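You operate a simulated robot arm through the tools that you are given. There is no shell and no other tool.

Carry out the task below with a simulated robot arm. There is one attempt and no reset: what you move stays moved.

JOB
Strip the relay circuit: supply off, fuse and relay on the shelf, yellow lead on its pegs.
Fine: its pegs are the two free ones between the blue and green connectors.
Where things are to end (x, y in the base frame): yellow fuse within 70 mm of [1000, 210]; relay within 70 mm of [1000, 130].

Only the result counts: the job must be done as asked and must still hold three seconds after the hand-in. Knocking over, shifting, dropping, spilling or breaking anything else fails it.

ROBOT AND FRAMES
A 7-joint arm with a two-finger parallel gripper, fixed in place. Base frame: the origin is on the floor under the middle of its stand, x ahead of it, y to its left, z up; the work surface is at about z = 864. Lengths are in mm, angles in degrees, forces in N, time in s.
It reaches about 1479 mm from its shoulder. Its first joint turns from -166.0 to 166.0 degrees. Payload 4.4 kg.
Tool frame: the origin (TCP) lies between the finger pads and is the grasp point; the fingertips stand 23 mm ahead of it; z points along the fingers, y is the line along which they close. Largest opening 94 mm; finger width 38, thickness 10; the body of the gripper, 54 by 96 mm, starts 39 mm behind the TCP.
Orientation is that of the tool frame in the base frame, as a unit quaternion [w, x, y, z]. With the fingers straight down and closing along the base's y, the tool's x points along the base's -x, its y along +y and its z along -z.

CONTROLS
- The arm moves only by the tool jog_arm. Its argument "rows" is a list of rows, each a list of 7 numbers: the opening, from 0 (shut) to 1 (fully open), then the shift along the tool's x, y, z in mm, then the turn, a rotation vector about the tool's x, y, z in degrees. In form: [[fingers, dx, dy, dz, wx, wy, wz], ...]. A call has 1 to 20 rows; each row is the pose to reach, as a shift and turn from the pose commanded when the call began, along the tool's axes at that moment. A row lasts 0.2 s, in which the tool goes at most 50 mm and 8.6 degrees; a call with a longer step from one row to the next is refused whole, and so is a gripper value outside its range. Where a pose cannot be reached the arm comes as near as it can. A force on the tool above 40 N (or 10 N above the force at the start of the call, whichever is more), or a blocked arm, ends the call early, and 0.2 s more pass. The fingers move at their own pace (about 72 mm/s each) and stop on an object; they squeeze with about 31 N. The grip force told is the motor's: it shows also when the fingers shut on nothing. Time passes only in rows, and 0.2 s behind the last, so rows that repeat a pose let the fingers close. It gives the time, the measured TCP pose, the force on the tool (base axes), the opening and the grip force at its end, in the units of the frame above (readings bear some noise), with the torque about the TCP (base axes, N m) and any sound that the robot's microphone picked up.
- Cameras (640 x 400 px; columns grow to the right, rows downward): "scene" is fixed at [59.9, -502.8, 1632.2]; the picture's right is [0.47, -0.88, 0.00], its down [-0.38, -0.20, -0.90] and it looks along [0.80, 0.43, -0.43] (base axes); focal length 320 px, centre (320, 200). "wrist" rides on the gripper at [86, 16, -74] in the tool frame; the picture's right is [-0.18, 0.98, 0.00], its down [-0.58, -0.11, -0.81] and it looks along [-0.79, -0.15, 0.59] (tool axes); focal length 243 px, centre (320, 200). There is no depth. A picture from a camera that has moved, and an enlarged one, comes with that camera's place and axes in the base frame and with its lens. The place of the scene camera against the robot may be out by one fixed shift of up to 25 mm in any direction.
- grab_frame(camera): a new picture of that camera. The clock stands still meanwhile.
- enlarge(camera, box): a new picture of the part [left, top, right, bottom] of that camera's present view, enlarged. The clock stands still meanwhile.
- close_job(): hands the job in; it is judged then, once.

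Nothing tells you positions but the pictures and the camera data. Unless the task says otherwise, let go and move clear before handing in.

The tools are called after "Emit:" as a command line: name --pt "numbers of a row" for each row, then --argument value for the rest, lists and objects as JSON in quotes. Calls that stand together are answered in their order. jog_arm: Moves the arm, as the interface text tells. Its arguments: {"type":"object","properties":{"rows":{"type":"array"}},"required":["rows"]} The other tools are called the same way: grab_frame (camera) takes a picture; enlarge (camera, box) takes an enlarged picture of a part of a camera's view; close_job () hands the job in.

At the start:

```text
t: 0.0
ee_pos: [662.6, 348.4, 1372.3]
tool_rot: [-0.001, 0.0, 1.0, 0.0]
force: [0.4, 0.5, 0.4]
wrist_torque: [0.01, 0.02, -0.02]
grip_width: 93.8
grip_force: 0.0
```

scene: 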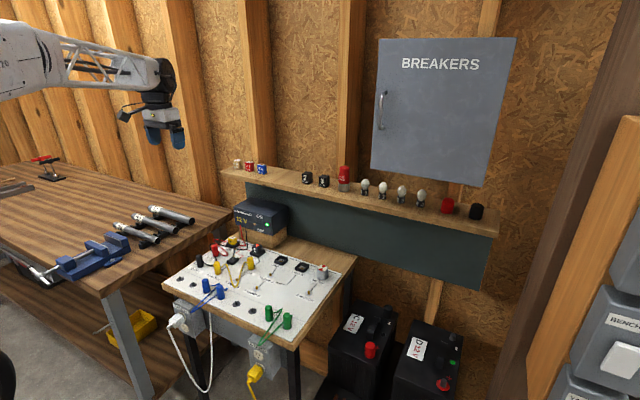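
wrist: 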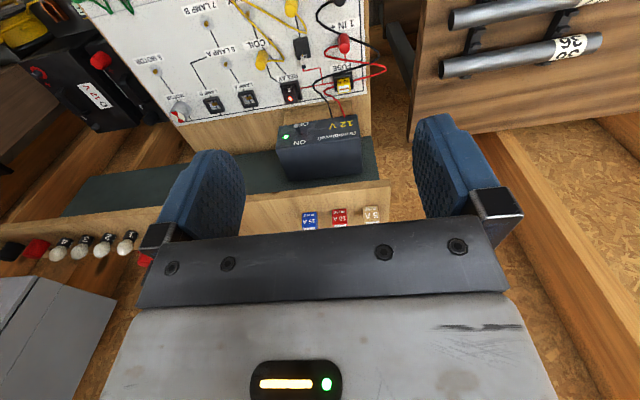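

I see a bench with a relay circuit board, a supply at the back, and a shelf behind it with fuses and bulbs. I'll enlarge the views to understand the layout before moving.

Emit:
enlarge --camera "scene" --box '[160, 190, 360, 350]'

Emit:
enlarge --camera "scene" --box '[190, 220, 290, 290]'

Emit:
enlarge --camera "wrist" --box '[130, 0, 420, 180]'

Emit:
enlarge --camera "scene" --box '[210, 140, 360, 240]'

```text
2.50 times, centred on (260, 270) of scene
camera zoom: at [59.9, -502.8, 1632.2], right [0.47, -0.88, 0.0], down [-0.38, -0.2, -0.9], along [0.8, 0.43, -0.43], focal length 801 px, centre (470, 25)
```

zoom: 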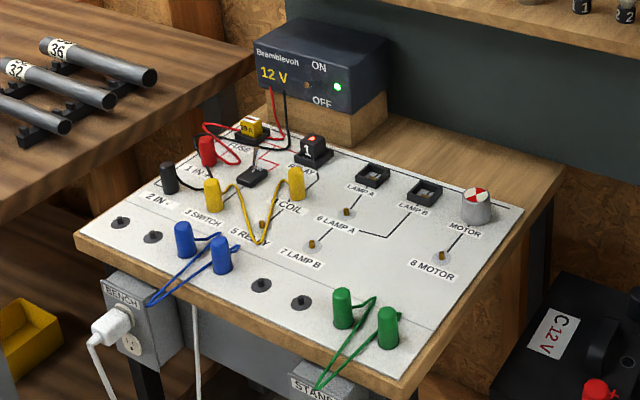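

```text
5.71 times, centred on (240, 255) of scene
camera zoom: at [59.9, -502.8, 1632.2], right [0.47, -0.88, 0.0], down [-0.38, -0.2, -0.9], along [0.8, 0.43, -0.43], focal length 1831 px, centre (777, -114)
```

zoom: 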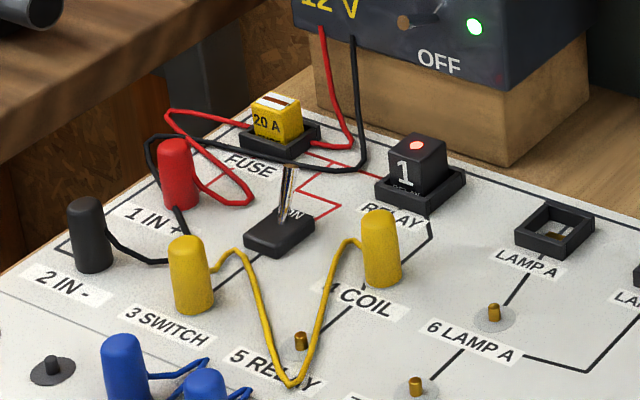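

```text
2.21 times, centred on (275, 90) of wrist
camera zoom: at [575.7, 366.2, 1448.4], right [0.18, 0.98, 0.0], down [0.58, -0.11, 0.81], along [0.79, -0.15, -0.59], focal length 535 px, centre (419, 443)
```

zoom: 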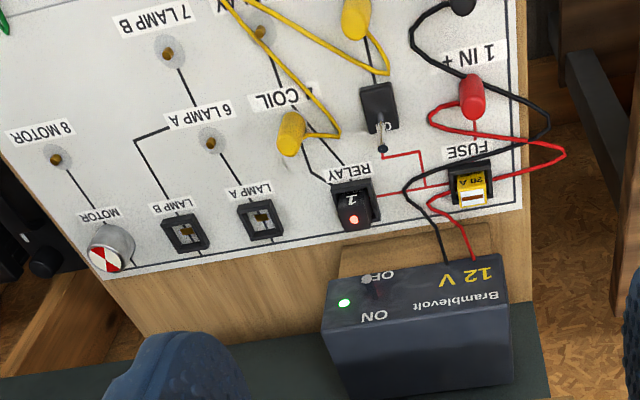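

```text
4.00 times, centred on (285, 190) of scene
camera zoom: at [59.9, -502.8, 1632.2], right [0.47, -0.88, 0.0], down [-0.38, -0.2, -0.9], along [0.8, 0.43, -0.43], focal length 1282 px, centre (460, 240)
```

zoom: 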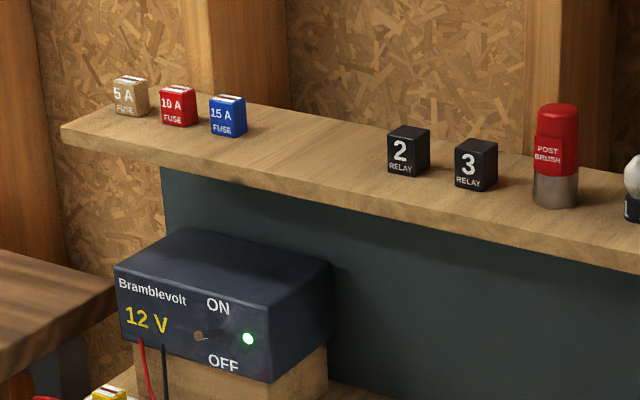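

The board sits near x≈870, y≈240–370 with the fuse and relay sockets at its back edge, the supply behind it with a small toggle on its front, and the shelf above. I'll lower the arm partway, clear of everything, to get a closer wrist view.

Emit:
jog_arm --pt "1 10 -10 40 0 0 0" --pt "1 20 -20 80 0 0 0" --pt "1 30 -30 120 0 0 0" --pt "1 40 -40 160 0 0 0" --pt "1 50 -50 195 0 0 0"

Emit:
grab_frame --camera "wrist"

Emit:
grab_frame --camera "scene"

```text
t: 1.2
ee_pos: [610.5, 300.1, 1178.4]
tool_rot: [0.001, 0.0, 1.0, -0.001]
force: [0.0, 0.8, 0.4]
wrist_torque: [0.0, -0.03, 0.0]
grip_width: 93.9
grip_force: 0.0
```

```text
taken
camera wrist: at [524.5, 316.6, 1254.2], right [0.18, 0.98, 0.0], down [0.58, -0.11, 0.81], along [0.79, -0.15, -0.59], focal length 243 px, centre (320, 200)
```

wrist: 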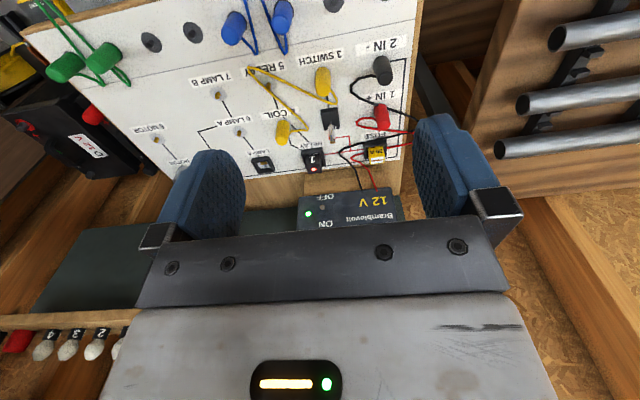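

```text
taken
```

scene: 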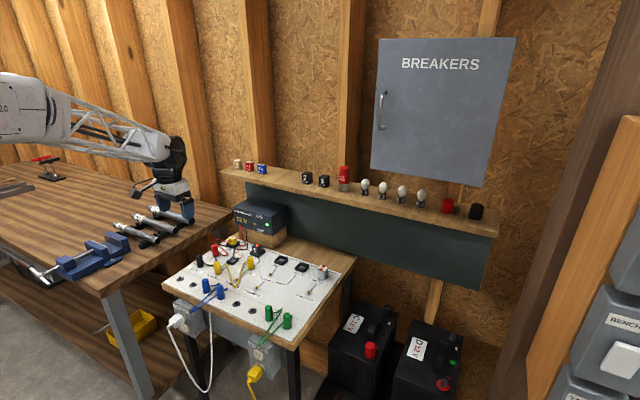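

Emit:
enlarge --camera "wrist" --box '[240, 120, 440, 240]'

Emit:
enlarge --camera "wrist" --box '[40, 0, 420, 200]'

Emit:
enlarge --camera "scene" --box '[220, 190, 300, 250]'

```text
3.20 times, centred on (340, 180) of wrist
camera zoom: at [524.5, 316.6, 1254.2], right [0.18, 0.98, 0.0], down [0.58, -0.11, 0.81], along [0.79, -0.15, -0.59], focal length 776 px, centre (256, 264)
```

zoom: 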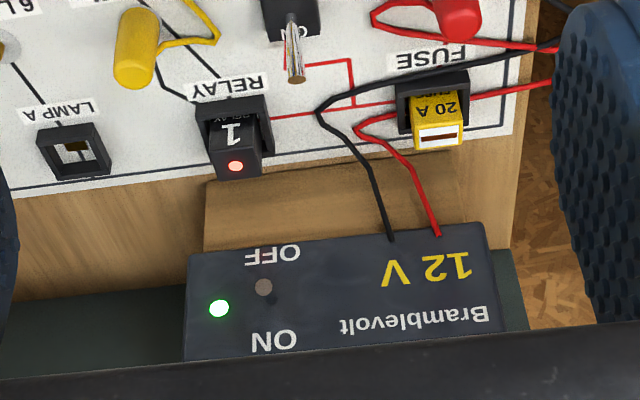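

```text
1.68 times, centred on (230, 100) of wrist
camera zoom: at [524.5, 316.6, 1254.2], right [0.18, 0.98, 0.0], down [0.58, -0.11, 0.81], along [0.79, -0.15, -0.59], focal length 409 px, centre (472, 368)
```

zoom: 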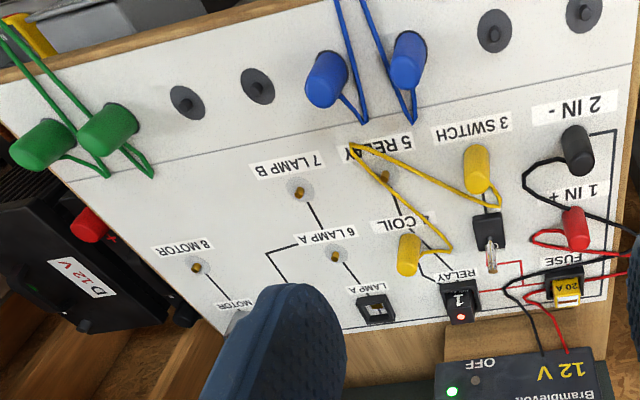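

```text
6.67 times, centred on (260, 220) of scene
camera zoom: at [59.9, -502.8, 1632.2], right [0.47, -0.88, 0.0], down [-0.38, -0.2, -0.9], along [0.8, 0.43, -0.43], focal length 2136 px, centre (720, 67)
```

zoom: 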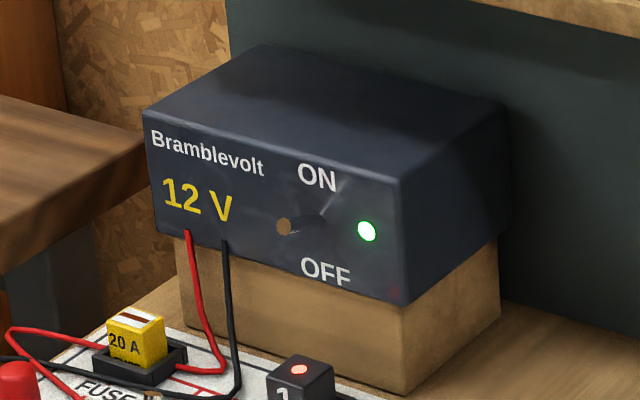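

The supply's toggle sticks out of its front face: pivot about (935, 251, 976), tip about (908, 250, 987), pointing slightly up to ON; LED at about (935, 215, 981). I'll close the fingers, tilt them 35° forward and move to a stand-off in front of and above the toggle.

Emit:
jog_arm --pt "0 -34 -7 10 0 -5 0" --pt "0 -68 -14 20 0 -10 0" --pt "0 -102 -21 32 0 -15 0" --pt "0 -136 -28 48 0 -20 0" --pt "0 -170 -35 64 0 -25 0" --pt "0 -205 -42 82 0 -30 0" --pt "0 -239.5 -50 98 0 -35 0" --pt "0 -239.5 -50 98 0 -35 0"

Emit:
grab_frame --camera "wrist"

Emit:
enlarge --camera "scene" --box '[180, 160, 300, 250]'

```text
t: 3.0
ee_pos: [852.7, 249.9, 1077.9]
tool_rot: [0.301, 0.0, 0.954, 0.0]
force: [0.6, -0.5, -0.5]
wrist_torque: [0.01, 0.03, 0.02]
grip_width: 0.2
grip_force: 31.4
```

```text
taken
camera wrist: at [739.0, 267.6, 1091.4], right [0.15, 0.98, 0.11], down [0.01, -0.11, 0.99], along [0.99, -0.15, -0.03], focal length 243 px, centre (320, 200)
```

wrist: 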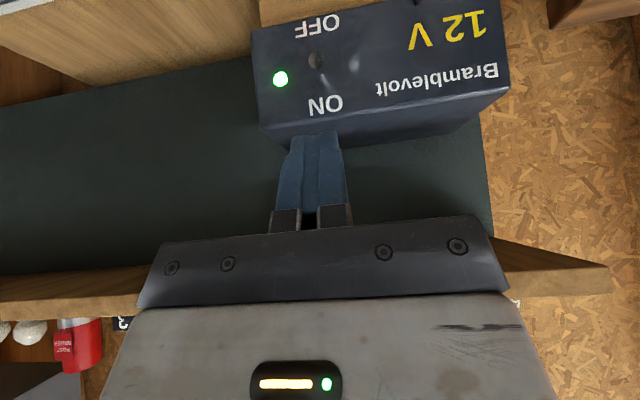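

```text
4.44 times, centred on (240, 205) of scene
camera zoom: at [59.9, -502.8, 1632.2], right [0.47, -0.88, 0.0], down [-0.38, -0.2, -0.9], along [0.8, 0.43, -0.43], focal length 1424 px, centre (676, 178)
```

zoom: 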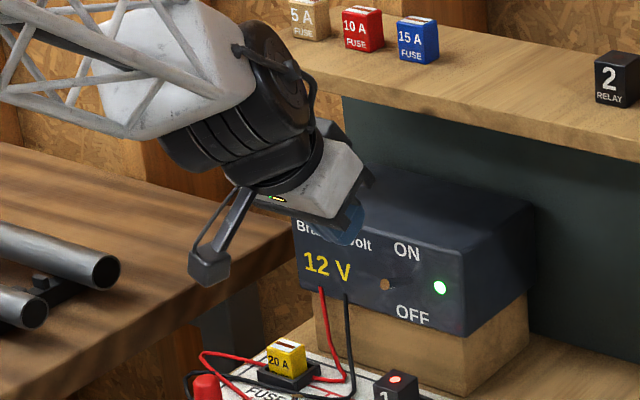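

The toggle tip is confirmed at about (908, 250, 987), with the closed fingertips now above and in front of it. Next I move over the tip and press straight down through it.

Emit:
jog_arm --pt "0 -2.7 0 33.6 0 0 0" --pt "0 -5.4 0 67.3 0 0 0" --pt "0 -5.4 0 67.3 0 0 0" --pt "0 0.3 0 75.5 0 0 0" --pt "0 4.9 0 82 0 0 0" --pt "0 9.5 0 88.6 0 0 0" --pt "0 14.1 0 95.2 0 0 0" --pt "0 18.7 0 101.7 0 0 0" --pt "0 21 0 105 0 0 0" --pt "0 21 0 105 0 0 0"

Emit:
enlarge --camera "scene" --box '[200, 180, 300, 250]'

Emit:
grab_frame --camera "wrist"

```text
t: 5.2
ee_pos: [895.1, 248.6, 983.4]
tool_rot: [0.301, 0.0, 0.954, 0.001]
force: [-8.0, -3.1, 27.1]
wrist_torque: [-0.03, 0.0, -0.02]
grip_width: 0.0
grip_force: 30.7
```

```text
5.71 times, centred on (250, 215) of scene
camera zoom: at [59.9, -502.8, 1632.2], right [0.47, -0.88, 0.0], down [-0.38, -0.2, -0.9], along [0.8, 0.43, -0.43], focal length 1831 px, centre (720, 114)
```

zoom: 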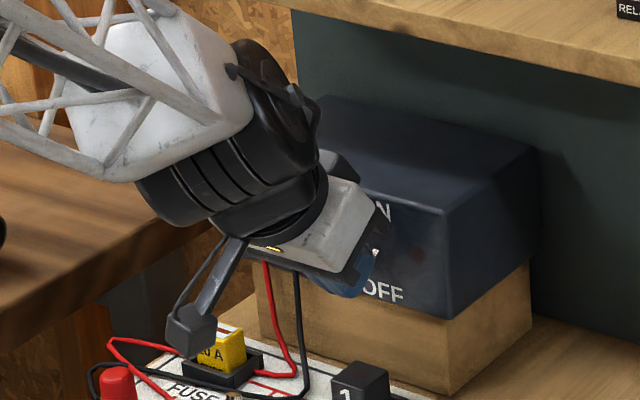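

```text
taken
camera wrist: at [781.3, 266.3, 995.5], right [0.15, 0.98, 0.11], down [0.01, -0.11, 0.99], along [0.99, -0.15, -0.03], focal length 243 px, centre (320, 200)
```

wrist: 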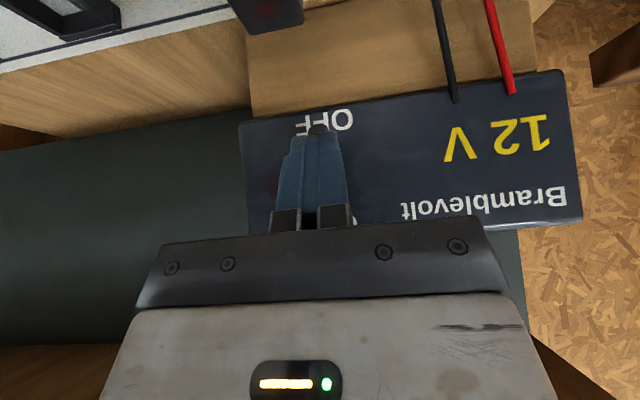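

The green LED and the relay lamp both look dark now, so the toggle seems to have gone to OFF. I'll back off up and away, then verify.

Emit:
jog_arm --pt "0 -6 0 -10 0 0 0" --pt "0 -14 0 -40 0 0 0" --pt "0 -19 0 -80 0 0 0" --pt "0 -19 0 -97 0 0 0" --pt "0 -19 0 -97 0 0 0"

Emit:
enlarge --camera "scene" --box '[200, 180, 300, 250]'

Emit:
enlarge --camera "wrist" --box '[200, 0, 520, 200]'

```text
t: 6.4
ee_pos: [856.4, 250.2, 1071.5]
tool_rot: [0.301, 0.0, 0.954, 0.0]
force: [-0.2, 0.1, -0.8]
wrist_torque: [0.01, -0.01, 0.02]
grip_width: 0.0
grip_force: 31.3
```

```text
5.71 times, centred on (250, 215) of scene
camera zoom: at [59.9, -502.8, 1632.2], right [0.47, -0.88, 0.0], down [-0.38, -0.2, -0.9], along [0.8, 0.43, -0.43], focal length 1831 px, centre (720, 114)
```

zoom: 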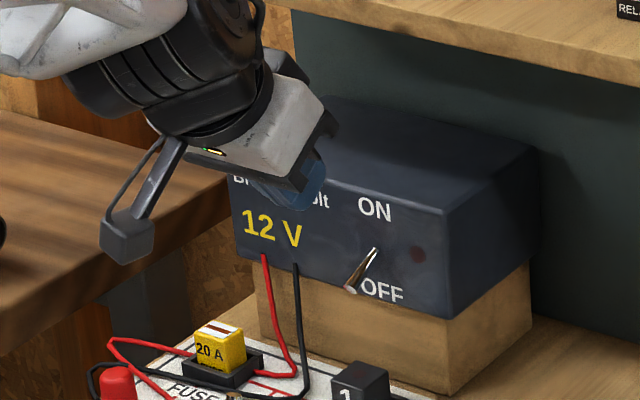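

```text
2.00 times, centred on (360, 100) of wrist
camera zoom: at [741.8, 266.5, 1083.5], right [0.15, 0.98, 0.11], down [0.01, -0.11, 0.99], along [0.99, -0.15, -0.03], focal length 485 px, centre (240, 400)
```

zoom: 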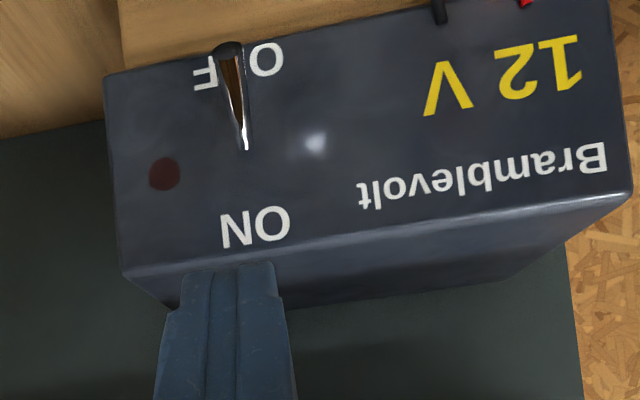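

Supply is off: lever down, LED dark. Now I'll pull back to a vertical, open-finger pose above the front of the board to measure the fuse, relay, plugs and pegs more closely.

Emit:
jog_arm --pt "0.2 27 10 -15 0 7 0" --pt "0.5 54 20 -24 0 14 0" --pt "1 81 30 -33 0 21 0" --pt "1 108 40 -40 0 28 0" --pt "1 134.9 50 -44.5 0 35 0" --pt "1 134.9 50 -44.5 0 35 0"

Emit:
grab_frame --camera "wrist"

Emit:
enlarge --camera "wrist" --box '[240, 110, 420, 230]'

Emit:
enlarge --camera "wrist" --box '[60, 0, 460, 150]'

```text
t: 7.8
ee_pos: [717.0, 298.8, 1031.7]
tool_rot: [-0.001, 0.0, 1.0, 0.001]
force: [-0.8, -0.1, -0.1]
wrist_torque: [0.04, 0.0, -0.04]
grip_width: 94.0
grip_force: 0.1
```

```text
taken
camera wrist: at [631.3, 315.6, 1107.9], right [0.18, 0.98, 0.0], down [0.58, -0.11, 0.81], along [0.79, -0.15, -0.59], focal length 243 px, centre (320, 200)
```

wrist: 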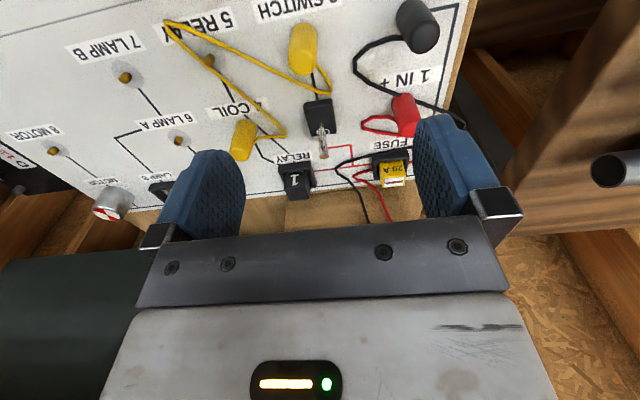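

```text
3.33 times, centred on (330, 170) of wrist
camera zoom: at [631.3, 315.6, 1107.9], right [0.18, 0.98, 0.0], down [0.58, -0.11, 0.81], along [0.79, -0.15, -0.59], focal length 809 px, centre (287, 300)
```

zoom: 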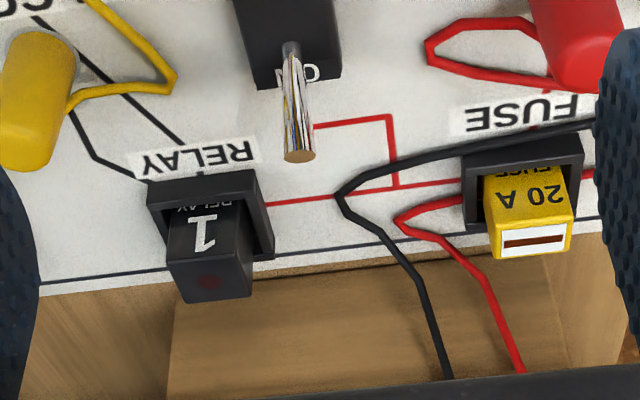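

```text
1.60 times, centred on (260, 75) of wrist
camera zoom: at [631.3, 315.6, 1107.9], right [0.18, 0.98, 0.0], down [0.58, -0.11, 0.81], along [0.79, -0.15, -0.59], focal length 388 px, centre (416, 400)
```

zoom: 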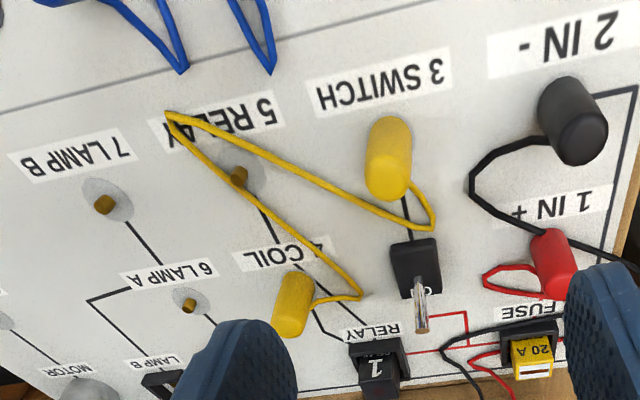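

I've measured the relay top at about (885, 236, 905) and the fuse top at about (885, 366, 902), with board axes parallel to base. Wires pass near the fuse, so I'll look closer at their heights from the scene camera.

Emit:
enlarge --camera "scene" --box '[210, 230, 260, 262]'

Emit:
enlarge --camera "scene" --box '[190, 240, 310, 340]'

Emit:
enlarge --camera "scene" --box '[220, 150, 340, 200]'

```text
12.50 times, centred on (235, 246) of scene
camera zoom: at [59.9, -502.8, 1632.2], right [0.47, -0.88, 0.0], down [-0.38, -0.2, -0.9], along [0.8, 0.43, -0.43], focal length 4005 px, centre (1382, -375)
```

zoom: 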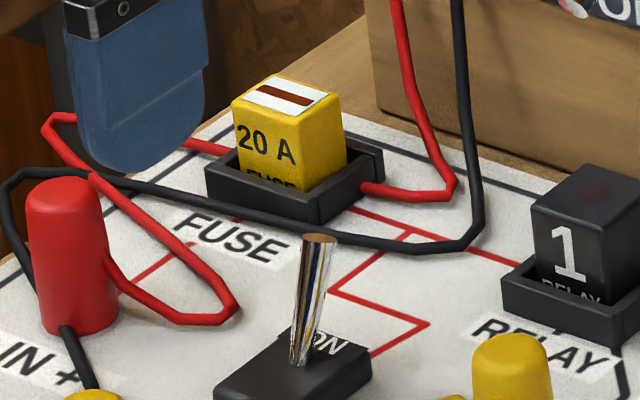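

```text
4.00 times, centred on (250, 290) of scene
camera zoom: at [59.9, -502.8, 1632.2], right [0.47, -0.88, 0.0], down [-0.38, -0.2, -0.9], along [0.8, 0.43, -0.43], focal length 1282 px, centre (600, -160)
```

zoom: 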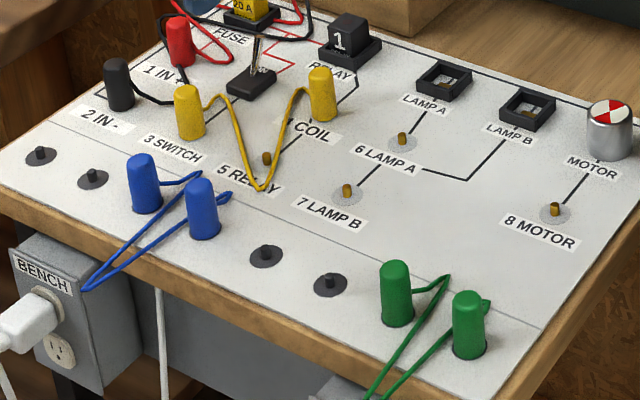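

```text
5.33 times, centred on (280, 175) of scene
camera zoom: at [59.9, -502.8, 1632.2], right [0.47, -0.88, 0.0], down [-0.38, -0.2, -0.9], along [0.8, 0.43, -0.43], focal length 1709 px, centre (533, 333)
```

zoom: 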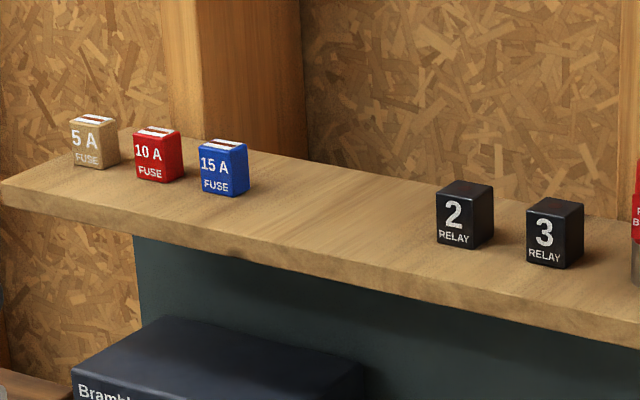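

The wires lie low near the board, so fingers kept above the socket rims will clear them. Next I'll rise and tilt to look at the shelf and measure the free spots there.

Emit:
jog_arm --pt "1 -2 -10 -40 0 -5 0" --pt "1 -10 -25 -80 0 -10 0" --pt "1 -20 -40 -120 0 -15 0" --pt "1 -30 -55 -160 0 -20 0" --pt "1 -42 -70 -200 0 -25 0" --pt "1 -54 -85 -235 0 -30 0" --pt "1 -63 -99 -268 0 -35 0" --pt "1 -63 -99 -268 0 -35 0"

Emit:
grab_frame --camera "wrist"

Emit:
enlarge --camera "wrist" --box '[160, 20, 480, 180]'

```text
t: 9.6
ee_pos: [781.6, 200.3, 1298.8]
tool_rot: [0.302, 0.0, 0.953, -0.001]
force: [0.1, 0.3, 0.4]
wrist_torque: [-0.06, 0.01, 0.01]
grip_width: 94.0
grip_force: 0.1
```

```text
taken
camera wrist: at [668.1, 217.7, 1311.9], right [0.15, 0.98, 0.11], down [0.01, -0.11, 0.99], along [0.99, -0.15, -0.03], focal length 243 px, centre (320, 200)
```

wrist: 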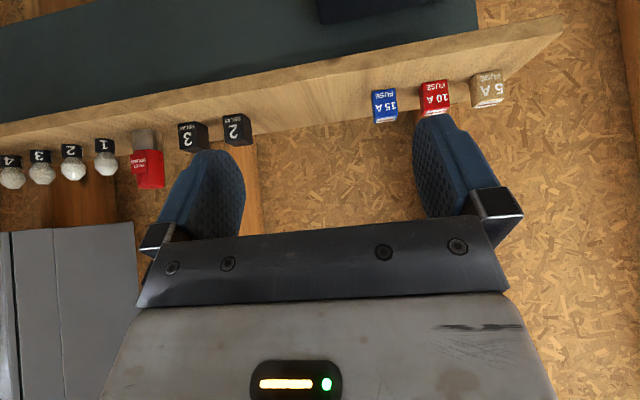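

```text
2.00 times, centred on (320, 100) of wrist
camera zoom: at [668.1, 217.7, 1311.9], right [0.15, 0.98, 0.11], down [0.01, -0.11, 0.99], along [0.99, -0.15, -0.03], focal length 485 px, centre (320, 400)
```

zoom: 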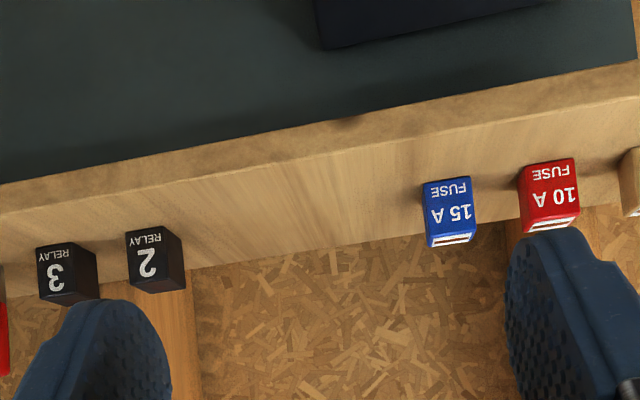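

The shelf top is at about z=1170, spanning x≈933–1084; the 15 A fuse is near (1002, 266) and relay 2 near (1002, 57), leaving a free gap at y≈72–252. Now I go to a pose above the board, ready to approach the yellow fuse.

Emit:
jog_arm --pt "1 16.5 27.6 28.9 0 4.2 0" --pt "1 33 55.2 57.8 0 8.4 0" --pt "1 49.5 82.8 86.7 0 12.6 0" --pt "0.5 66 110.4 115.6 0 16.8 0" --pt "0.5 82.5 138 144.5 0 21 0" --pt "0.5 99 165.7 173.4 0 25 0" --pt "0.5 99 165.7 173.4 0 25 0"

Emit:
grab_frame --camera "wrist"

```text
t: 11.2
ee_pos: [800.8, 367.2, 1100.6]
tool_rot: [0.087, 0.0, 0.996, 0.0]
force: [0.9, -0.4, 0.0]
wrist_torque: [-0.01, -0.01, 0.02]
grip_width: 47.2
grip_force: 0.0
```

```text
taken
camera wrist: at [700.9, 384.0, 1160.1], right [0.18, 0.98, 0.03], down [0.43, -0.11, 0.89], along [0.88, -0.15, -0.45], focal length 243 px, centre (320, 200)
```

wrist: 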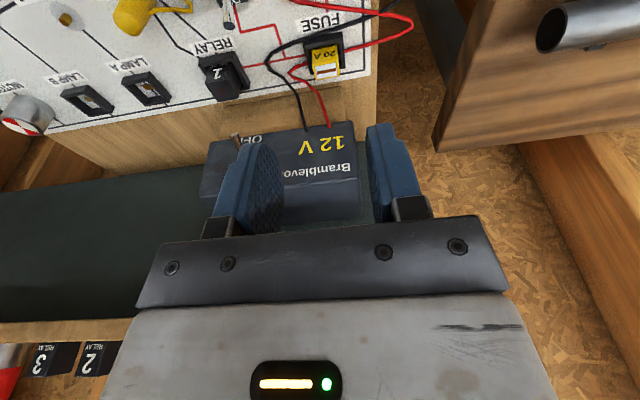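

The gripper is poised behind and above the fuse. I'll take one more enlarged look to refine the fuse position before descending.

Emit:
enlarge --camera "wrist" --box '[270, 10, 390, 130]'

Emit:
enlarge --camera "wrist" --box '[180, 30, 280, 110]'

```text
3.33 times, centred on (330, 70) of wrist
camera zoom: at [700.9, 384.0, 1160.1], right [0.18, 0.98, 0.03], down [0.43, -0.11, 0.89], along [0.88, -0.15, -0.45], focal length 809 px, centre (287, 633)
```

zoom: 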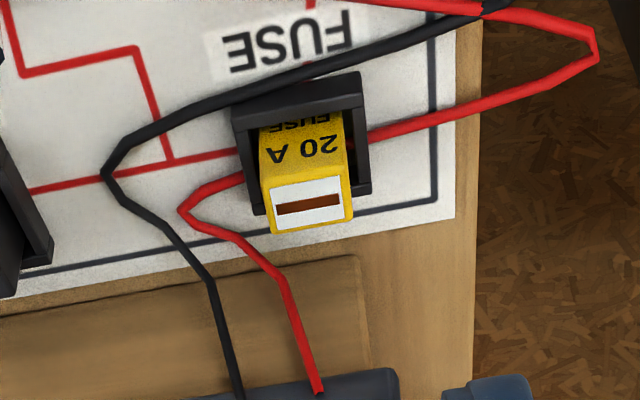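

```text
5.00 times, centred on (230, 70) of wrist
camera zoom: at [700.9, 384.0, 1160.1], right [0.18, 0.98, 0.03], down [0.43, -0.11, 0.89], along [0.88, -0.15, -0.45], focal length 1213 px, centre (770, 850)
```

zoom: 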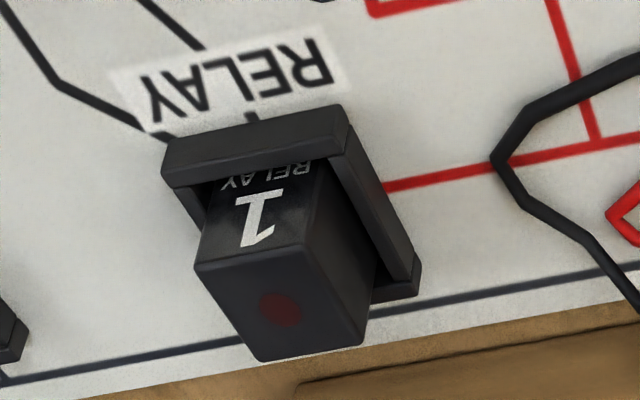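

The fuse is confirmed at (885.5, 366.4), top ≈ 904, and the relay at (885, 235.5), top ≈ 905. I descend over the fuse with fingers half open, stopping just above the socket rim.

Emit:
jog_arm --pt "0.5 -12.3 0 37.7 0 0 0" --pt "0.5 -24.6 0 75.4 0 0 0" --pt "0.5 -36.8 0 113.1 0 0 0" --pt "0.5 -49.1 0 150.8 0 0 0" --pt "0.5 -46 0 168 0 0 0" --pt "0.5 -43 0 185 0 0 0" --pt "0.5 -41.5 0 194 0 0 0" --pt "0.5 -40.6 0 199.1 0 0 0" --pt "0.5 -40.6 0 199.1 0 0 0"

Emit:
enlarge --camera "scene" --box '[200, 215, 280, 265]'

Emit:
grab_frame --camera "wrist"

```text
t: 13.2
ee_pos: [874.0, 364.3, 911.3]
tool_rot: [0.087, 0.0, 0.996, 0.0]
force: [0.6, 0.3, 0.2]
wrist_torque: [0.0, -0.03, -0.02]
grip_width: 47.0
grip_force: 0.1
```

```text
8.00 times, centred on (240, 240) of scene
camera zoom: at [59.9, -502.8, 1632.2], right [0.47, -0.88, 0.0], down [-0.38, -0.2, -0.9], along [0.8, 0.43, -0.43], focal length 2563 px, centre (960, -120)
```

zoom: 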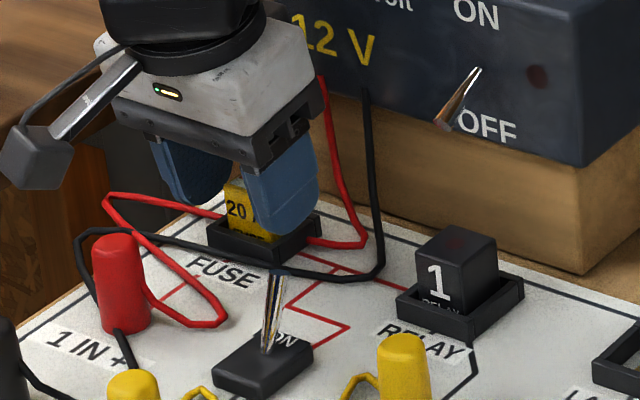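

```text
taken
camera wrist: at [776.5, 382.3, 971.0], right [0.18, 0.98, 0.03], down [0.43, -0.11, 0.9], along [0.88, -0.15, -0.45], focal length 243 px, centre (320, 200)
```

wrist: 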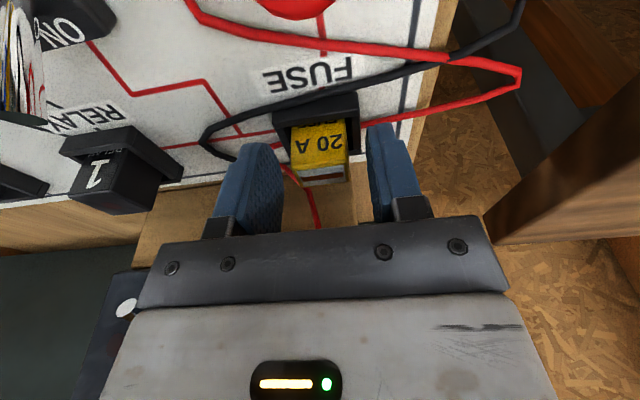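

Fingers straddle the fuse, with the tips just above the rim and wires clear. I'll close to grip it.

Emit:
jog_arm --pt "0.2 0 0 0 0 0 0" --pt "0 0 0 0 0 0 0" --pt "0 0 0 0 0 0 0" --pt "0 0 0 0 0 0 0"

Emit:
enlarge --camera "wrist" --box '[220, 60, 440, 220]'

Emit:
enlarge --camera "scene" --box '[210, 220, 260, 255]'

```text
t: 14.2
ee_pos: [874.2, 365.7, 910.6]
tool_rot: [0.086, -0.001, 0.996, 0.0]
force: [-0.2, -0.1, -0.8]
wrist_torque: [0.02, -0.01, 0.02]
grip_width: 28.3
grip_force: 30.9
```

```text
2.50 times, centred on (330, 140) of wrist
camera zoom: at [776.4, 382.4, 971.1], right [0.18, 0.98, 0.03], down [0.43, -0.11, 0.9], along [0.88, -0.15, -0.44], focal length 606 px, centre (295, 350)
```

zoom: 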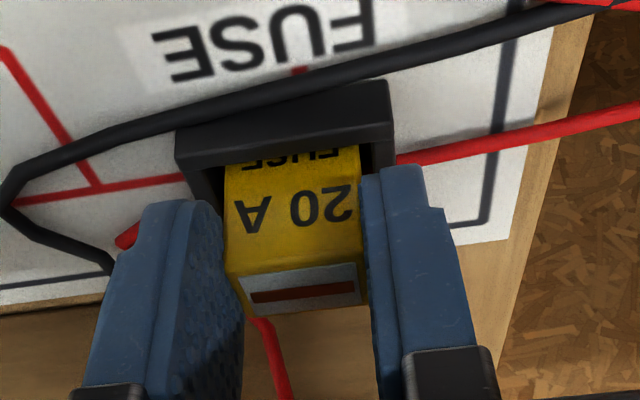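

```text
11.43 times, centred on (235, 238) of scene
camera zoom: at [59.9, -502.8, 1632.2], right [0.47, -0.88, 0.0], down [-0.38, -0.2, -0.9], along [0.8, 0.43, -0.43], focal length 3662 px, centre (1291, -229)
```

zoom: 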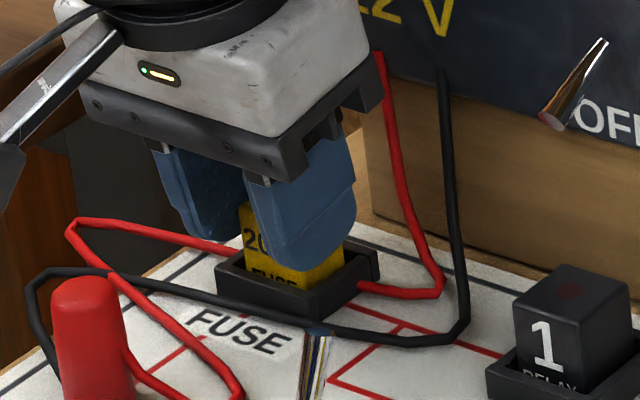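

The fuse is gripped (28 mm). I'll pull it straight up slowly and check that it comes with the fingers.

Emit:
jog_arm --pt "0 -0.9 0 -4.9 0 0 0" --pt "0 -2.1 0 -11.8 0 0 0" --pt "0 -3.5 0 -19.7 0 0 0" --pt "0 -5.2 0 -29.6 0 0 0" --pt "0 -8.7 0 -49.3 0 0 0" --pt "0 -14 0 -79 0 0 0" --pt "0 -14 0 -79 0 0 0"

Emit:
grab_frame --camera "wrist"

Emit:
enlarge --camera "scene" --box '[200, 200, 280, 260]'

```text
t: 15.8
ee_pos: [876.4, 365.1, 992.2]
tool_rot: [0.088, 0.0, 0.996, -0.001]
force: [-0.2, 0.1, -0.2]
wrist_torque: [0.01, -0.03, -0.04]
grip_width: 0.3
grip_force: 30.9
```

```text
taken
camera wrist: at [777.0, 382.8, 1052.0], right [0.18, 0.98, 0.03], down [0.43, -0.11, 0.9], along [0.88, -0.15, -0.44], focal length 243 px, centre (320, 200)
```

wrist: 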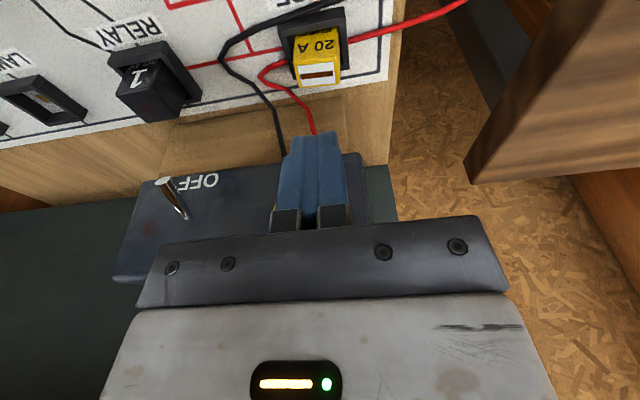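

```text
6.67 times, centred on (240, 230) of scene
camera zoom: at [59.9, -502.8, 1632.2], right [0.47, -0.88, 0.0], down [-0.38, -0.2, -0.9], along [0.8, 0.43, -0.43], focal length 2136 px, centre (853, 0)
```

zoom: 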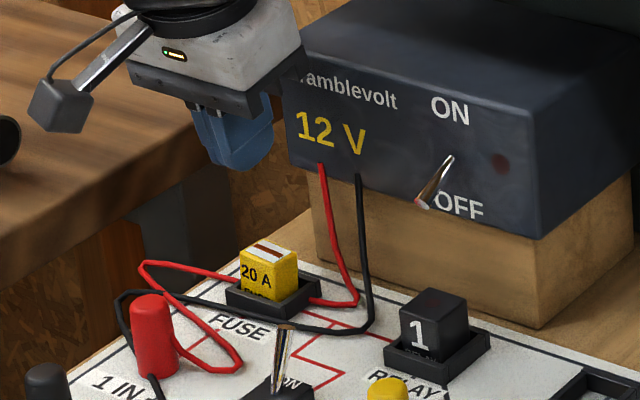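

The fuse slipped out of the fingers and stayed in its socket, undisturbed. I'll regrip with the fingers truly vertical and deeper for full pad overlap, and pull more slowly; first open and re-align above it.

Emit:
jog_arm --pt "0.5 0 0 0 0 0 0" --pt "0.5 1 0 10 0 3 0" --pt "0.5 2.5 0 25 0 6 0" --pt "0.5 4 0 45 0 10 0" --pt "0.5 4.7 0 61.1 0 10 0" --pt "0.5 4.7 0 61.1 0 10 0"

Emit:
enlarge --camera "wrist" --box '[220, 40, 440, 220]'

```text
t: 17.2
ee_pos: [880.6, 366.9, 930.8]
tool_rot: [0.0, -0.001, 1.0, 0.001]
force: [-0.1, -0.6, -0.5]
wrist_torque: [0.01, 0.02, 0.0]
grip_width: 46.9
grip_force: 0.1
```

```text
2.22 times, centred on (330, 130) of wrist
camera zoom: at [793.0, 383.7, 1006.5], right [0.18, 0.98, 0.0], down [0.58, -0.11, 0.81], along [0.79, -0.15, -0.59], focal length 539 px, centre (298, 356)
```

zoom: 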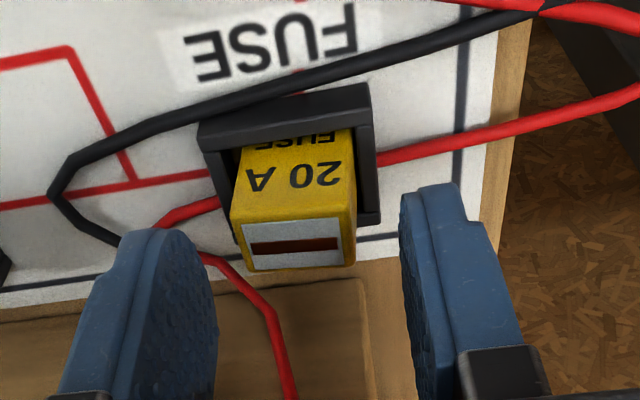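

Fuse is centred between the fingers. Descending to put the fingertips right at the rim level.

Emit:
jog_arm --pt "0.5 0 0 10 0 0 0" --pt "0.5 0 0 18 0 0 0" --pt "0.5 0 0 22 0 0 0" --pt "0.5 0 0 24 0 0 0" --pt "0.5 0 0 24 0 0 0"

Emit:
enlarge --camera "scene" --box '[210, 220, 260, 255]'

Emit:
enlarge --camera "wrist" --box '[220, 80, 440, 220]'

```text
t: 18.4
ee_pos: [880.3, 366.1, 906.5]
tool_rot: [0.0, 0.0, 1.0, 0.0]
force: [0.6, 0.9, 0.6]
wrist_torque: [-0.01, -0.02, 0.03]
grip_width: 47.0
grip_force: 0.0
```

```text
11.43 times, centred on (235, 238) of scene
camera zoom: at [59.9, -502.8, 1632.2], right [0.47, -0.88, 0.0], down [-0.38, -0.2, -0.9], along [0.8, 0.43, -0.43], focal length 3662 px, centre (1291, -229)
```

zoom: 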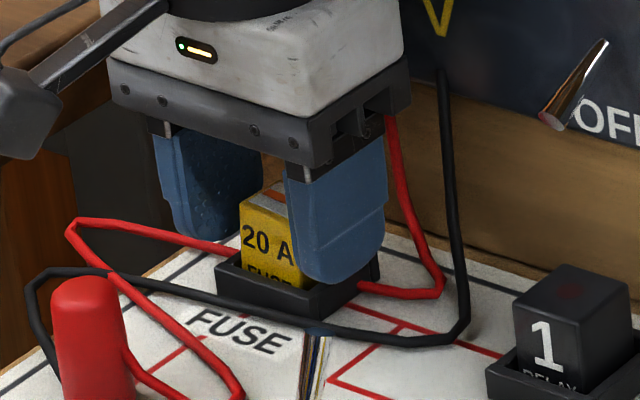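

```text
2.86 times, centred on (330, 150) of wrist
camera zoom: at [793.6, 382.4, 981.7], right [0.18, 0.98, 0.0], down [0.58, -0.11, 0.81], along [0.79, -0.15, -0.59], focal length 693 px, centre (291, 343)
```

zoom: 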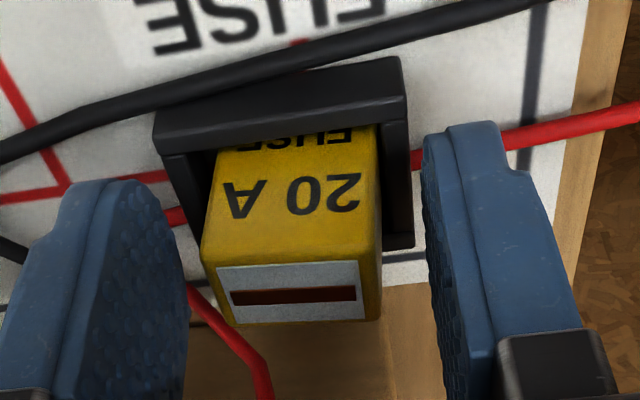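

Emit:
jog_arm --pt "0.3 0 0 0 0 0 0" --pt "0 0 0 0 0 0 0" --pt "0 0 0 0 0 0 0" --pt "0 0 0 0 0 0 0" --pt "0 0 0 0 0 0 0"

Emit:
enlarge --camera "scene" --box '[210, 220, 260, 255]'

Emit:
enlarge --camera "wrist" --box '[220, 80, 440, 220]'

```text
t: 19.6
ee_pos: [879.8, 364.4, 905.4]
tool_rot: [0.001, 0.0, 1.0, -0.001]
force: [-0.1, 0.5, 0.7]
wrist_torque: [0.0, 0.01, 0.02]
grip_width: 29.2
grip_force: 30.8
```

```text
11.43 times, centred on (235, 238) of scene
camera zoom: at [59.9, -502.8, 1632.2], right [0.47, -0.88, 0.0], down [-0.38, -0.2, -0.9], along [0.8, 0.43, -0.43], focal length 3662 px, centre (1291, -229)
```

zoom: 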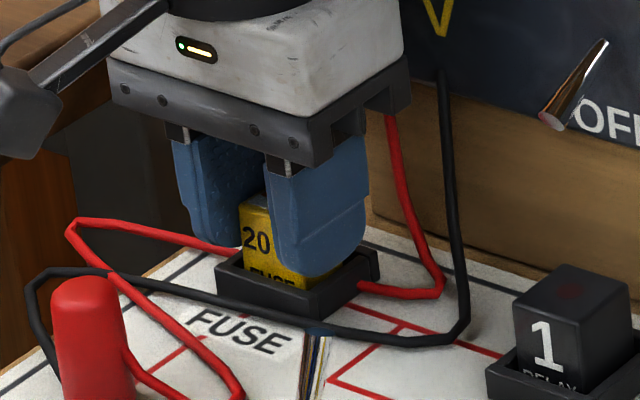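

```text
2.86 times, centred on (330, 150) of wrist
camera zoom: at [793.6, 382.4, 981.8], right [0.18, 0.98, 0.0], down [0.58, -0.11, 0.81], along [0.79, -0.15, -0.59], focal length 693 px, centre (291, 343)
```

zoom: 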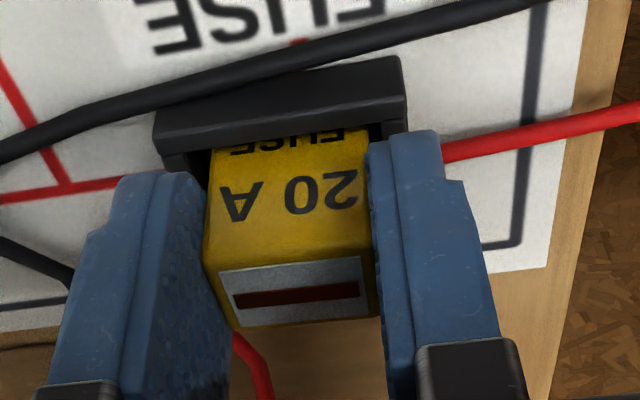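

Solid grip now (29 mm). Pulling up slowly, in small steps.

Emit:
jog_arm --pt "0 0 0 -1 0 0 0" --pt "0 0 0 -2 0 0 0" --pt "0 0 0 -3 0 0 0" --pt "0 0 0 -4 0 0 0" --pt "0 0 0 -5 0 0 0" --pt "0 0 0 -6 0 0 0"

Emit:
enlarge --camera "wrist" --box '[220, 80, 440, 220]'

```text
t: 21.0
ee_pos: [880.4, 365.4, 913.9]
tool_rot: [0.0, 0.0, 1.0, 0.0]
force: [0.2, -0.1, -0.1]
wrist_torque: [0.02, 0.02, 0.01]
grip_width: 29.1
grip_force: 31.0
```

```text
2.86 times, centred on (330, 150) of wrist
camera zoom: at [794.3, 382.9, 989.4], right [0.18, 0.98, 0.0], down [0.58, -0.11, 0.81], along [0.79, -0.15, -0.59], focal length 693 px, centre (291, 343)
```

zoom: 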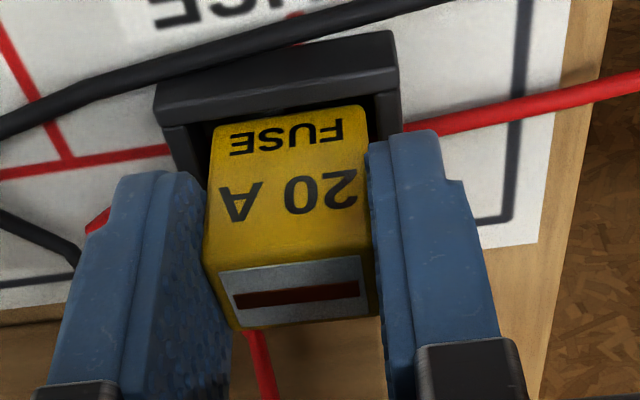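

The fuse is coming out with the fingers ("FUSE" is fully visible above the rim). Continuing up.

Emit:
jog_arm --pt "0 0 0 -3 0 0 0" --pt "0 0 0 -6 0 0 0" --pt "0 0 0 -10 0 0 0" --pt "0 0 0 -15 0 0 0" --pt "0 0 0 -22 0 0 0" --pt "0 0 0 -32 0 0 0" --pt "0 0 0 -45 0 0 0" --pt "0 0 0 -60 0 0 0" --pt "0 0 0 -60 0 0 0"

Emit:
grab_frame --camera "wrist"

```text
t: 23.0
ee_pos: [880.4, 365.8, 973.5]
tool_rot: [0.0, 0.0, 1.0, 0.0]
force: [-0.6, -0.5, 1.5]
wrist_torque: [-0.04, -0.02, -0.02]
grip_width: 28.8
grip_force: 31.3
```

```text
taken
camera wrist: at [794.6, 383.0, 1048.8], right [0.18, 0.98, 0.0], down [0.58, -0.11, 0.81], along [0.79, -0.15, -0.59], focal length 243 px, centre (320, 200)
```

wrist: 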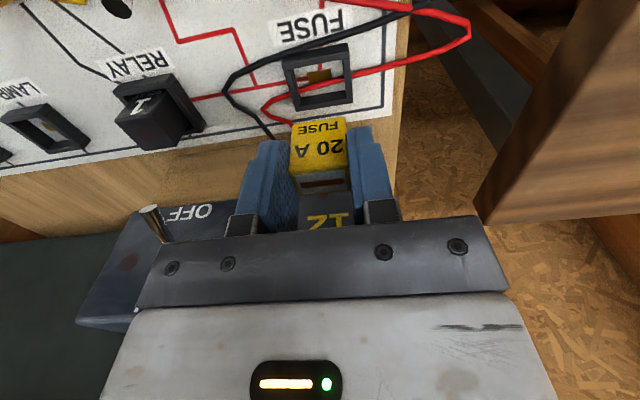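

The fuse is firmly held and out of its socket. I'll retreat from under the shelf, rise, and go in front of the free gap on the shelf.

Emit:
jog_arm --pt "0 40 0 -15 0 0 0" --pt "0 80 0 -40 0 0 0" --pt "0 85 -20 -80 0 0 0" --pt "0 85 -45 -118 0 0 0" --pt "0 85 -70 -156 0 0 0" --pt "0 85 -95 -194 0 0 0" --pt "0 85 -120 -232 0 0 0" --pt "0 85 -145 -270 0 0 0" --pt "0 85 -161 -305 0 0 0" --pt "0 85 -161 -318 0 0 0" --pt "0 85 -161 -318 0 0 0"

Emit:
grab_frame --camera "wrist"

Emit:
grab_frame --camera "scene"

```text
t: 25.4
ee_pos: [793.5, 203.7, 1290.9]
tool_rot: [0.0, 0.0, 1.0, 0.0]
force: [-0.2, -0.5, 0.1]
wrist_torque: [0.01, 0.0, 0.01]
grip_width: 28.8
grip_force: 31.2
```

```text
taken
camera wrist: at [707.8, 221.2, 1366.7], right [0.18, 0.98, 0.0], down [0.58, -0.11, 0.81], along [0.79, -0.15, -0.59], focal length 243 px, centre (320, 200)
```

wrist: 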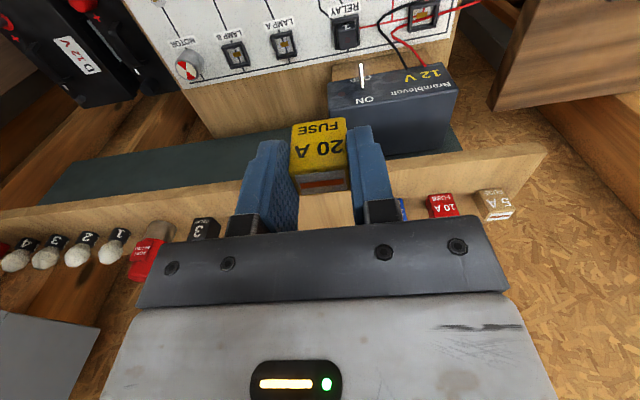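

```text
taken
```

scene: 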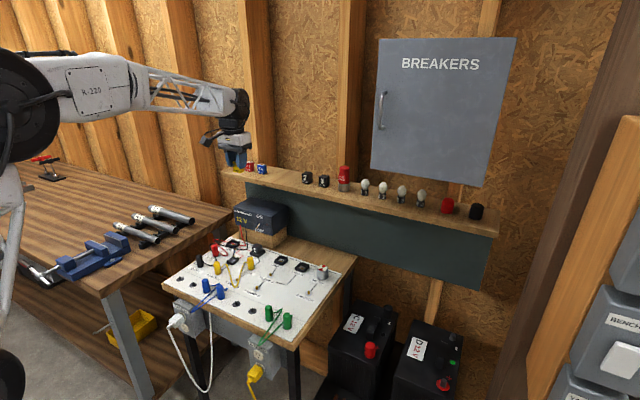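

Now moving forward over the shelf at y≈205, with the fuse bottom well above the other items, then lowering partway.

Emit:
jog_arm --pt "0 -45 0 0 0 0 0" --pt "0 -90 0 0 0 0 0" --pt "0 -135 0 0 0 0 0" --pt "0 -175 0 5 0 0 0" --pt "0 -201 0 20 0 0 0" --pt "0 -201 0 45 0 0 0" --pt "0 -201 0 60 0 0 0" --pt "0 -201 0 60 0 0 0"

Emit:
enlarge --camera "scene" --box '[210, 120, 330, 195]'

Emit:
grab_frame --camera "wrist"

```text
t: 27.2
ee_pos: [995.8, 205.1, 1230.5]
tool_rot: [0.0, -0.001, 1.0, 0.0]
force: [-0.1, -1.6, -0.3]
wrist_torque: [0.0, 0.0, -0.01]
grip_width: 29.1
grip_force: 31.0
```

```text
5.33 times, centred on (270, 158) of scene
camera zoom: at [59.9, -502.8, 1632.2], right [0.47, -0.88, 0.0], down [-0.38, -0.2, -0.9], along [0.8, 0.43, -0.43], focal length 1709 px, centre (587, 427)
```

zoom: 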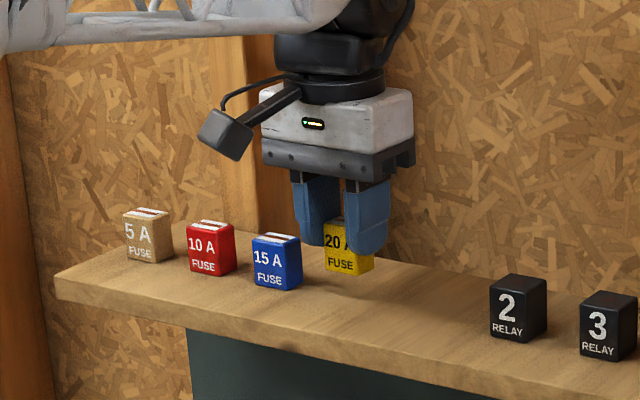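

```text
taken
camera wrist: at [909.1, 221.2, 1306.5], right [0.18, 0.98, 0.0], down [0.58, -0.11, 0.81], along [0.79, -0.15, -0.59], focal length 243 px, centre (320, 200)
```

wrist: 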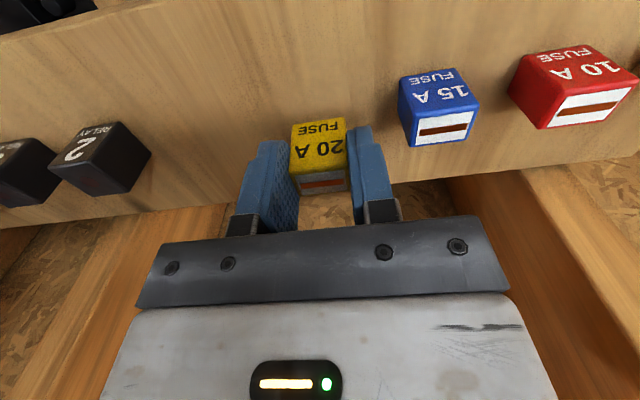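

The yellow fuse hovers over the free shelf spot, clear of the 15 A fuse. Lowering gently to contact.

Emit:
jog_arm --pt "0 0 0 6 0 0 0" --pt "0 0 0 11 0 0 0" --pt "0 0 0 14 0 0 0" --pt "0 0 0 15 0 0 0" --pt "0 0 0 16 0 0 0" --pt "0 0 0 16 0 0 0"

Emit:
enlarge --camera "scene" --box '[240, 140, 300, 185]'

```text
t: 28.6
ee_pos: [996.6, 205.3, 1214.8]
tool_rot: [0.0, 0.0, 1.0, 0.0]
force: [0.0, -0.8, -0.5]
wrist_torque: [0.0, 0.03, 0.04]
grip_width: 28.6
grip_force: 30.8
```

```text
8.89 times, centred on (270, 162) of scene
camera zoom: at [59.9, -502.8, 1632.2], right [0.47, -0.88, 0.0], down [-0.38, -0.2, -0.9], along [0.8, 0.43, -0.43], focal length 2848 px, centre (764, 533)
```

zoom: 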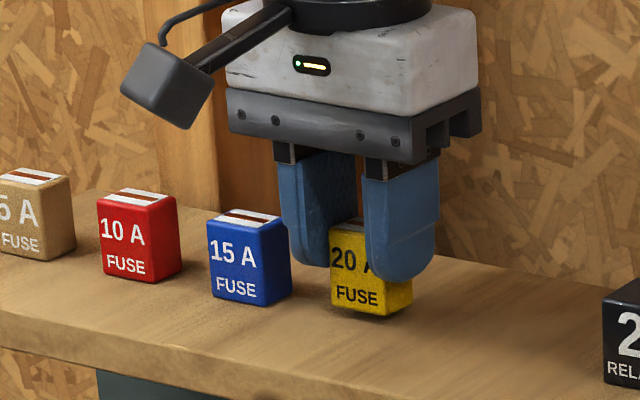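

Emit:
jog_arm --pt "0 0 0 1 0 0 0" --pt "0 0 0 2 0 0 0" --pt "0 0 0 2 0 0 0"

```text
t: 29.4
ee_pos: [998.1, 204.7, 1212.8]
tool_rot: [0.0, 0.001, 1.0, 0.0]
force: [0.7, 0.0, 0.0]
wrist_torque: [0.02, 0.01, 0.04]
grip_width: 29.0
grip_force: 30.7
```

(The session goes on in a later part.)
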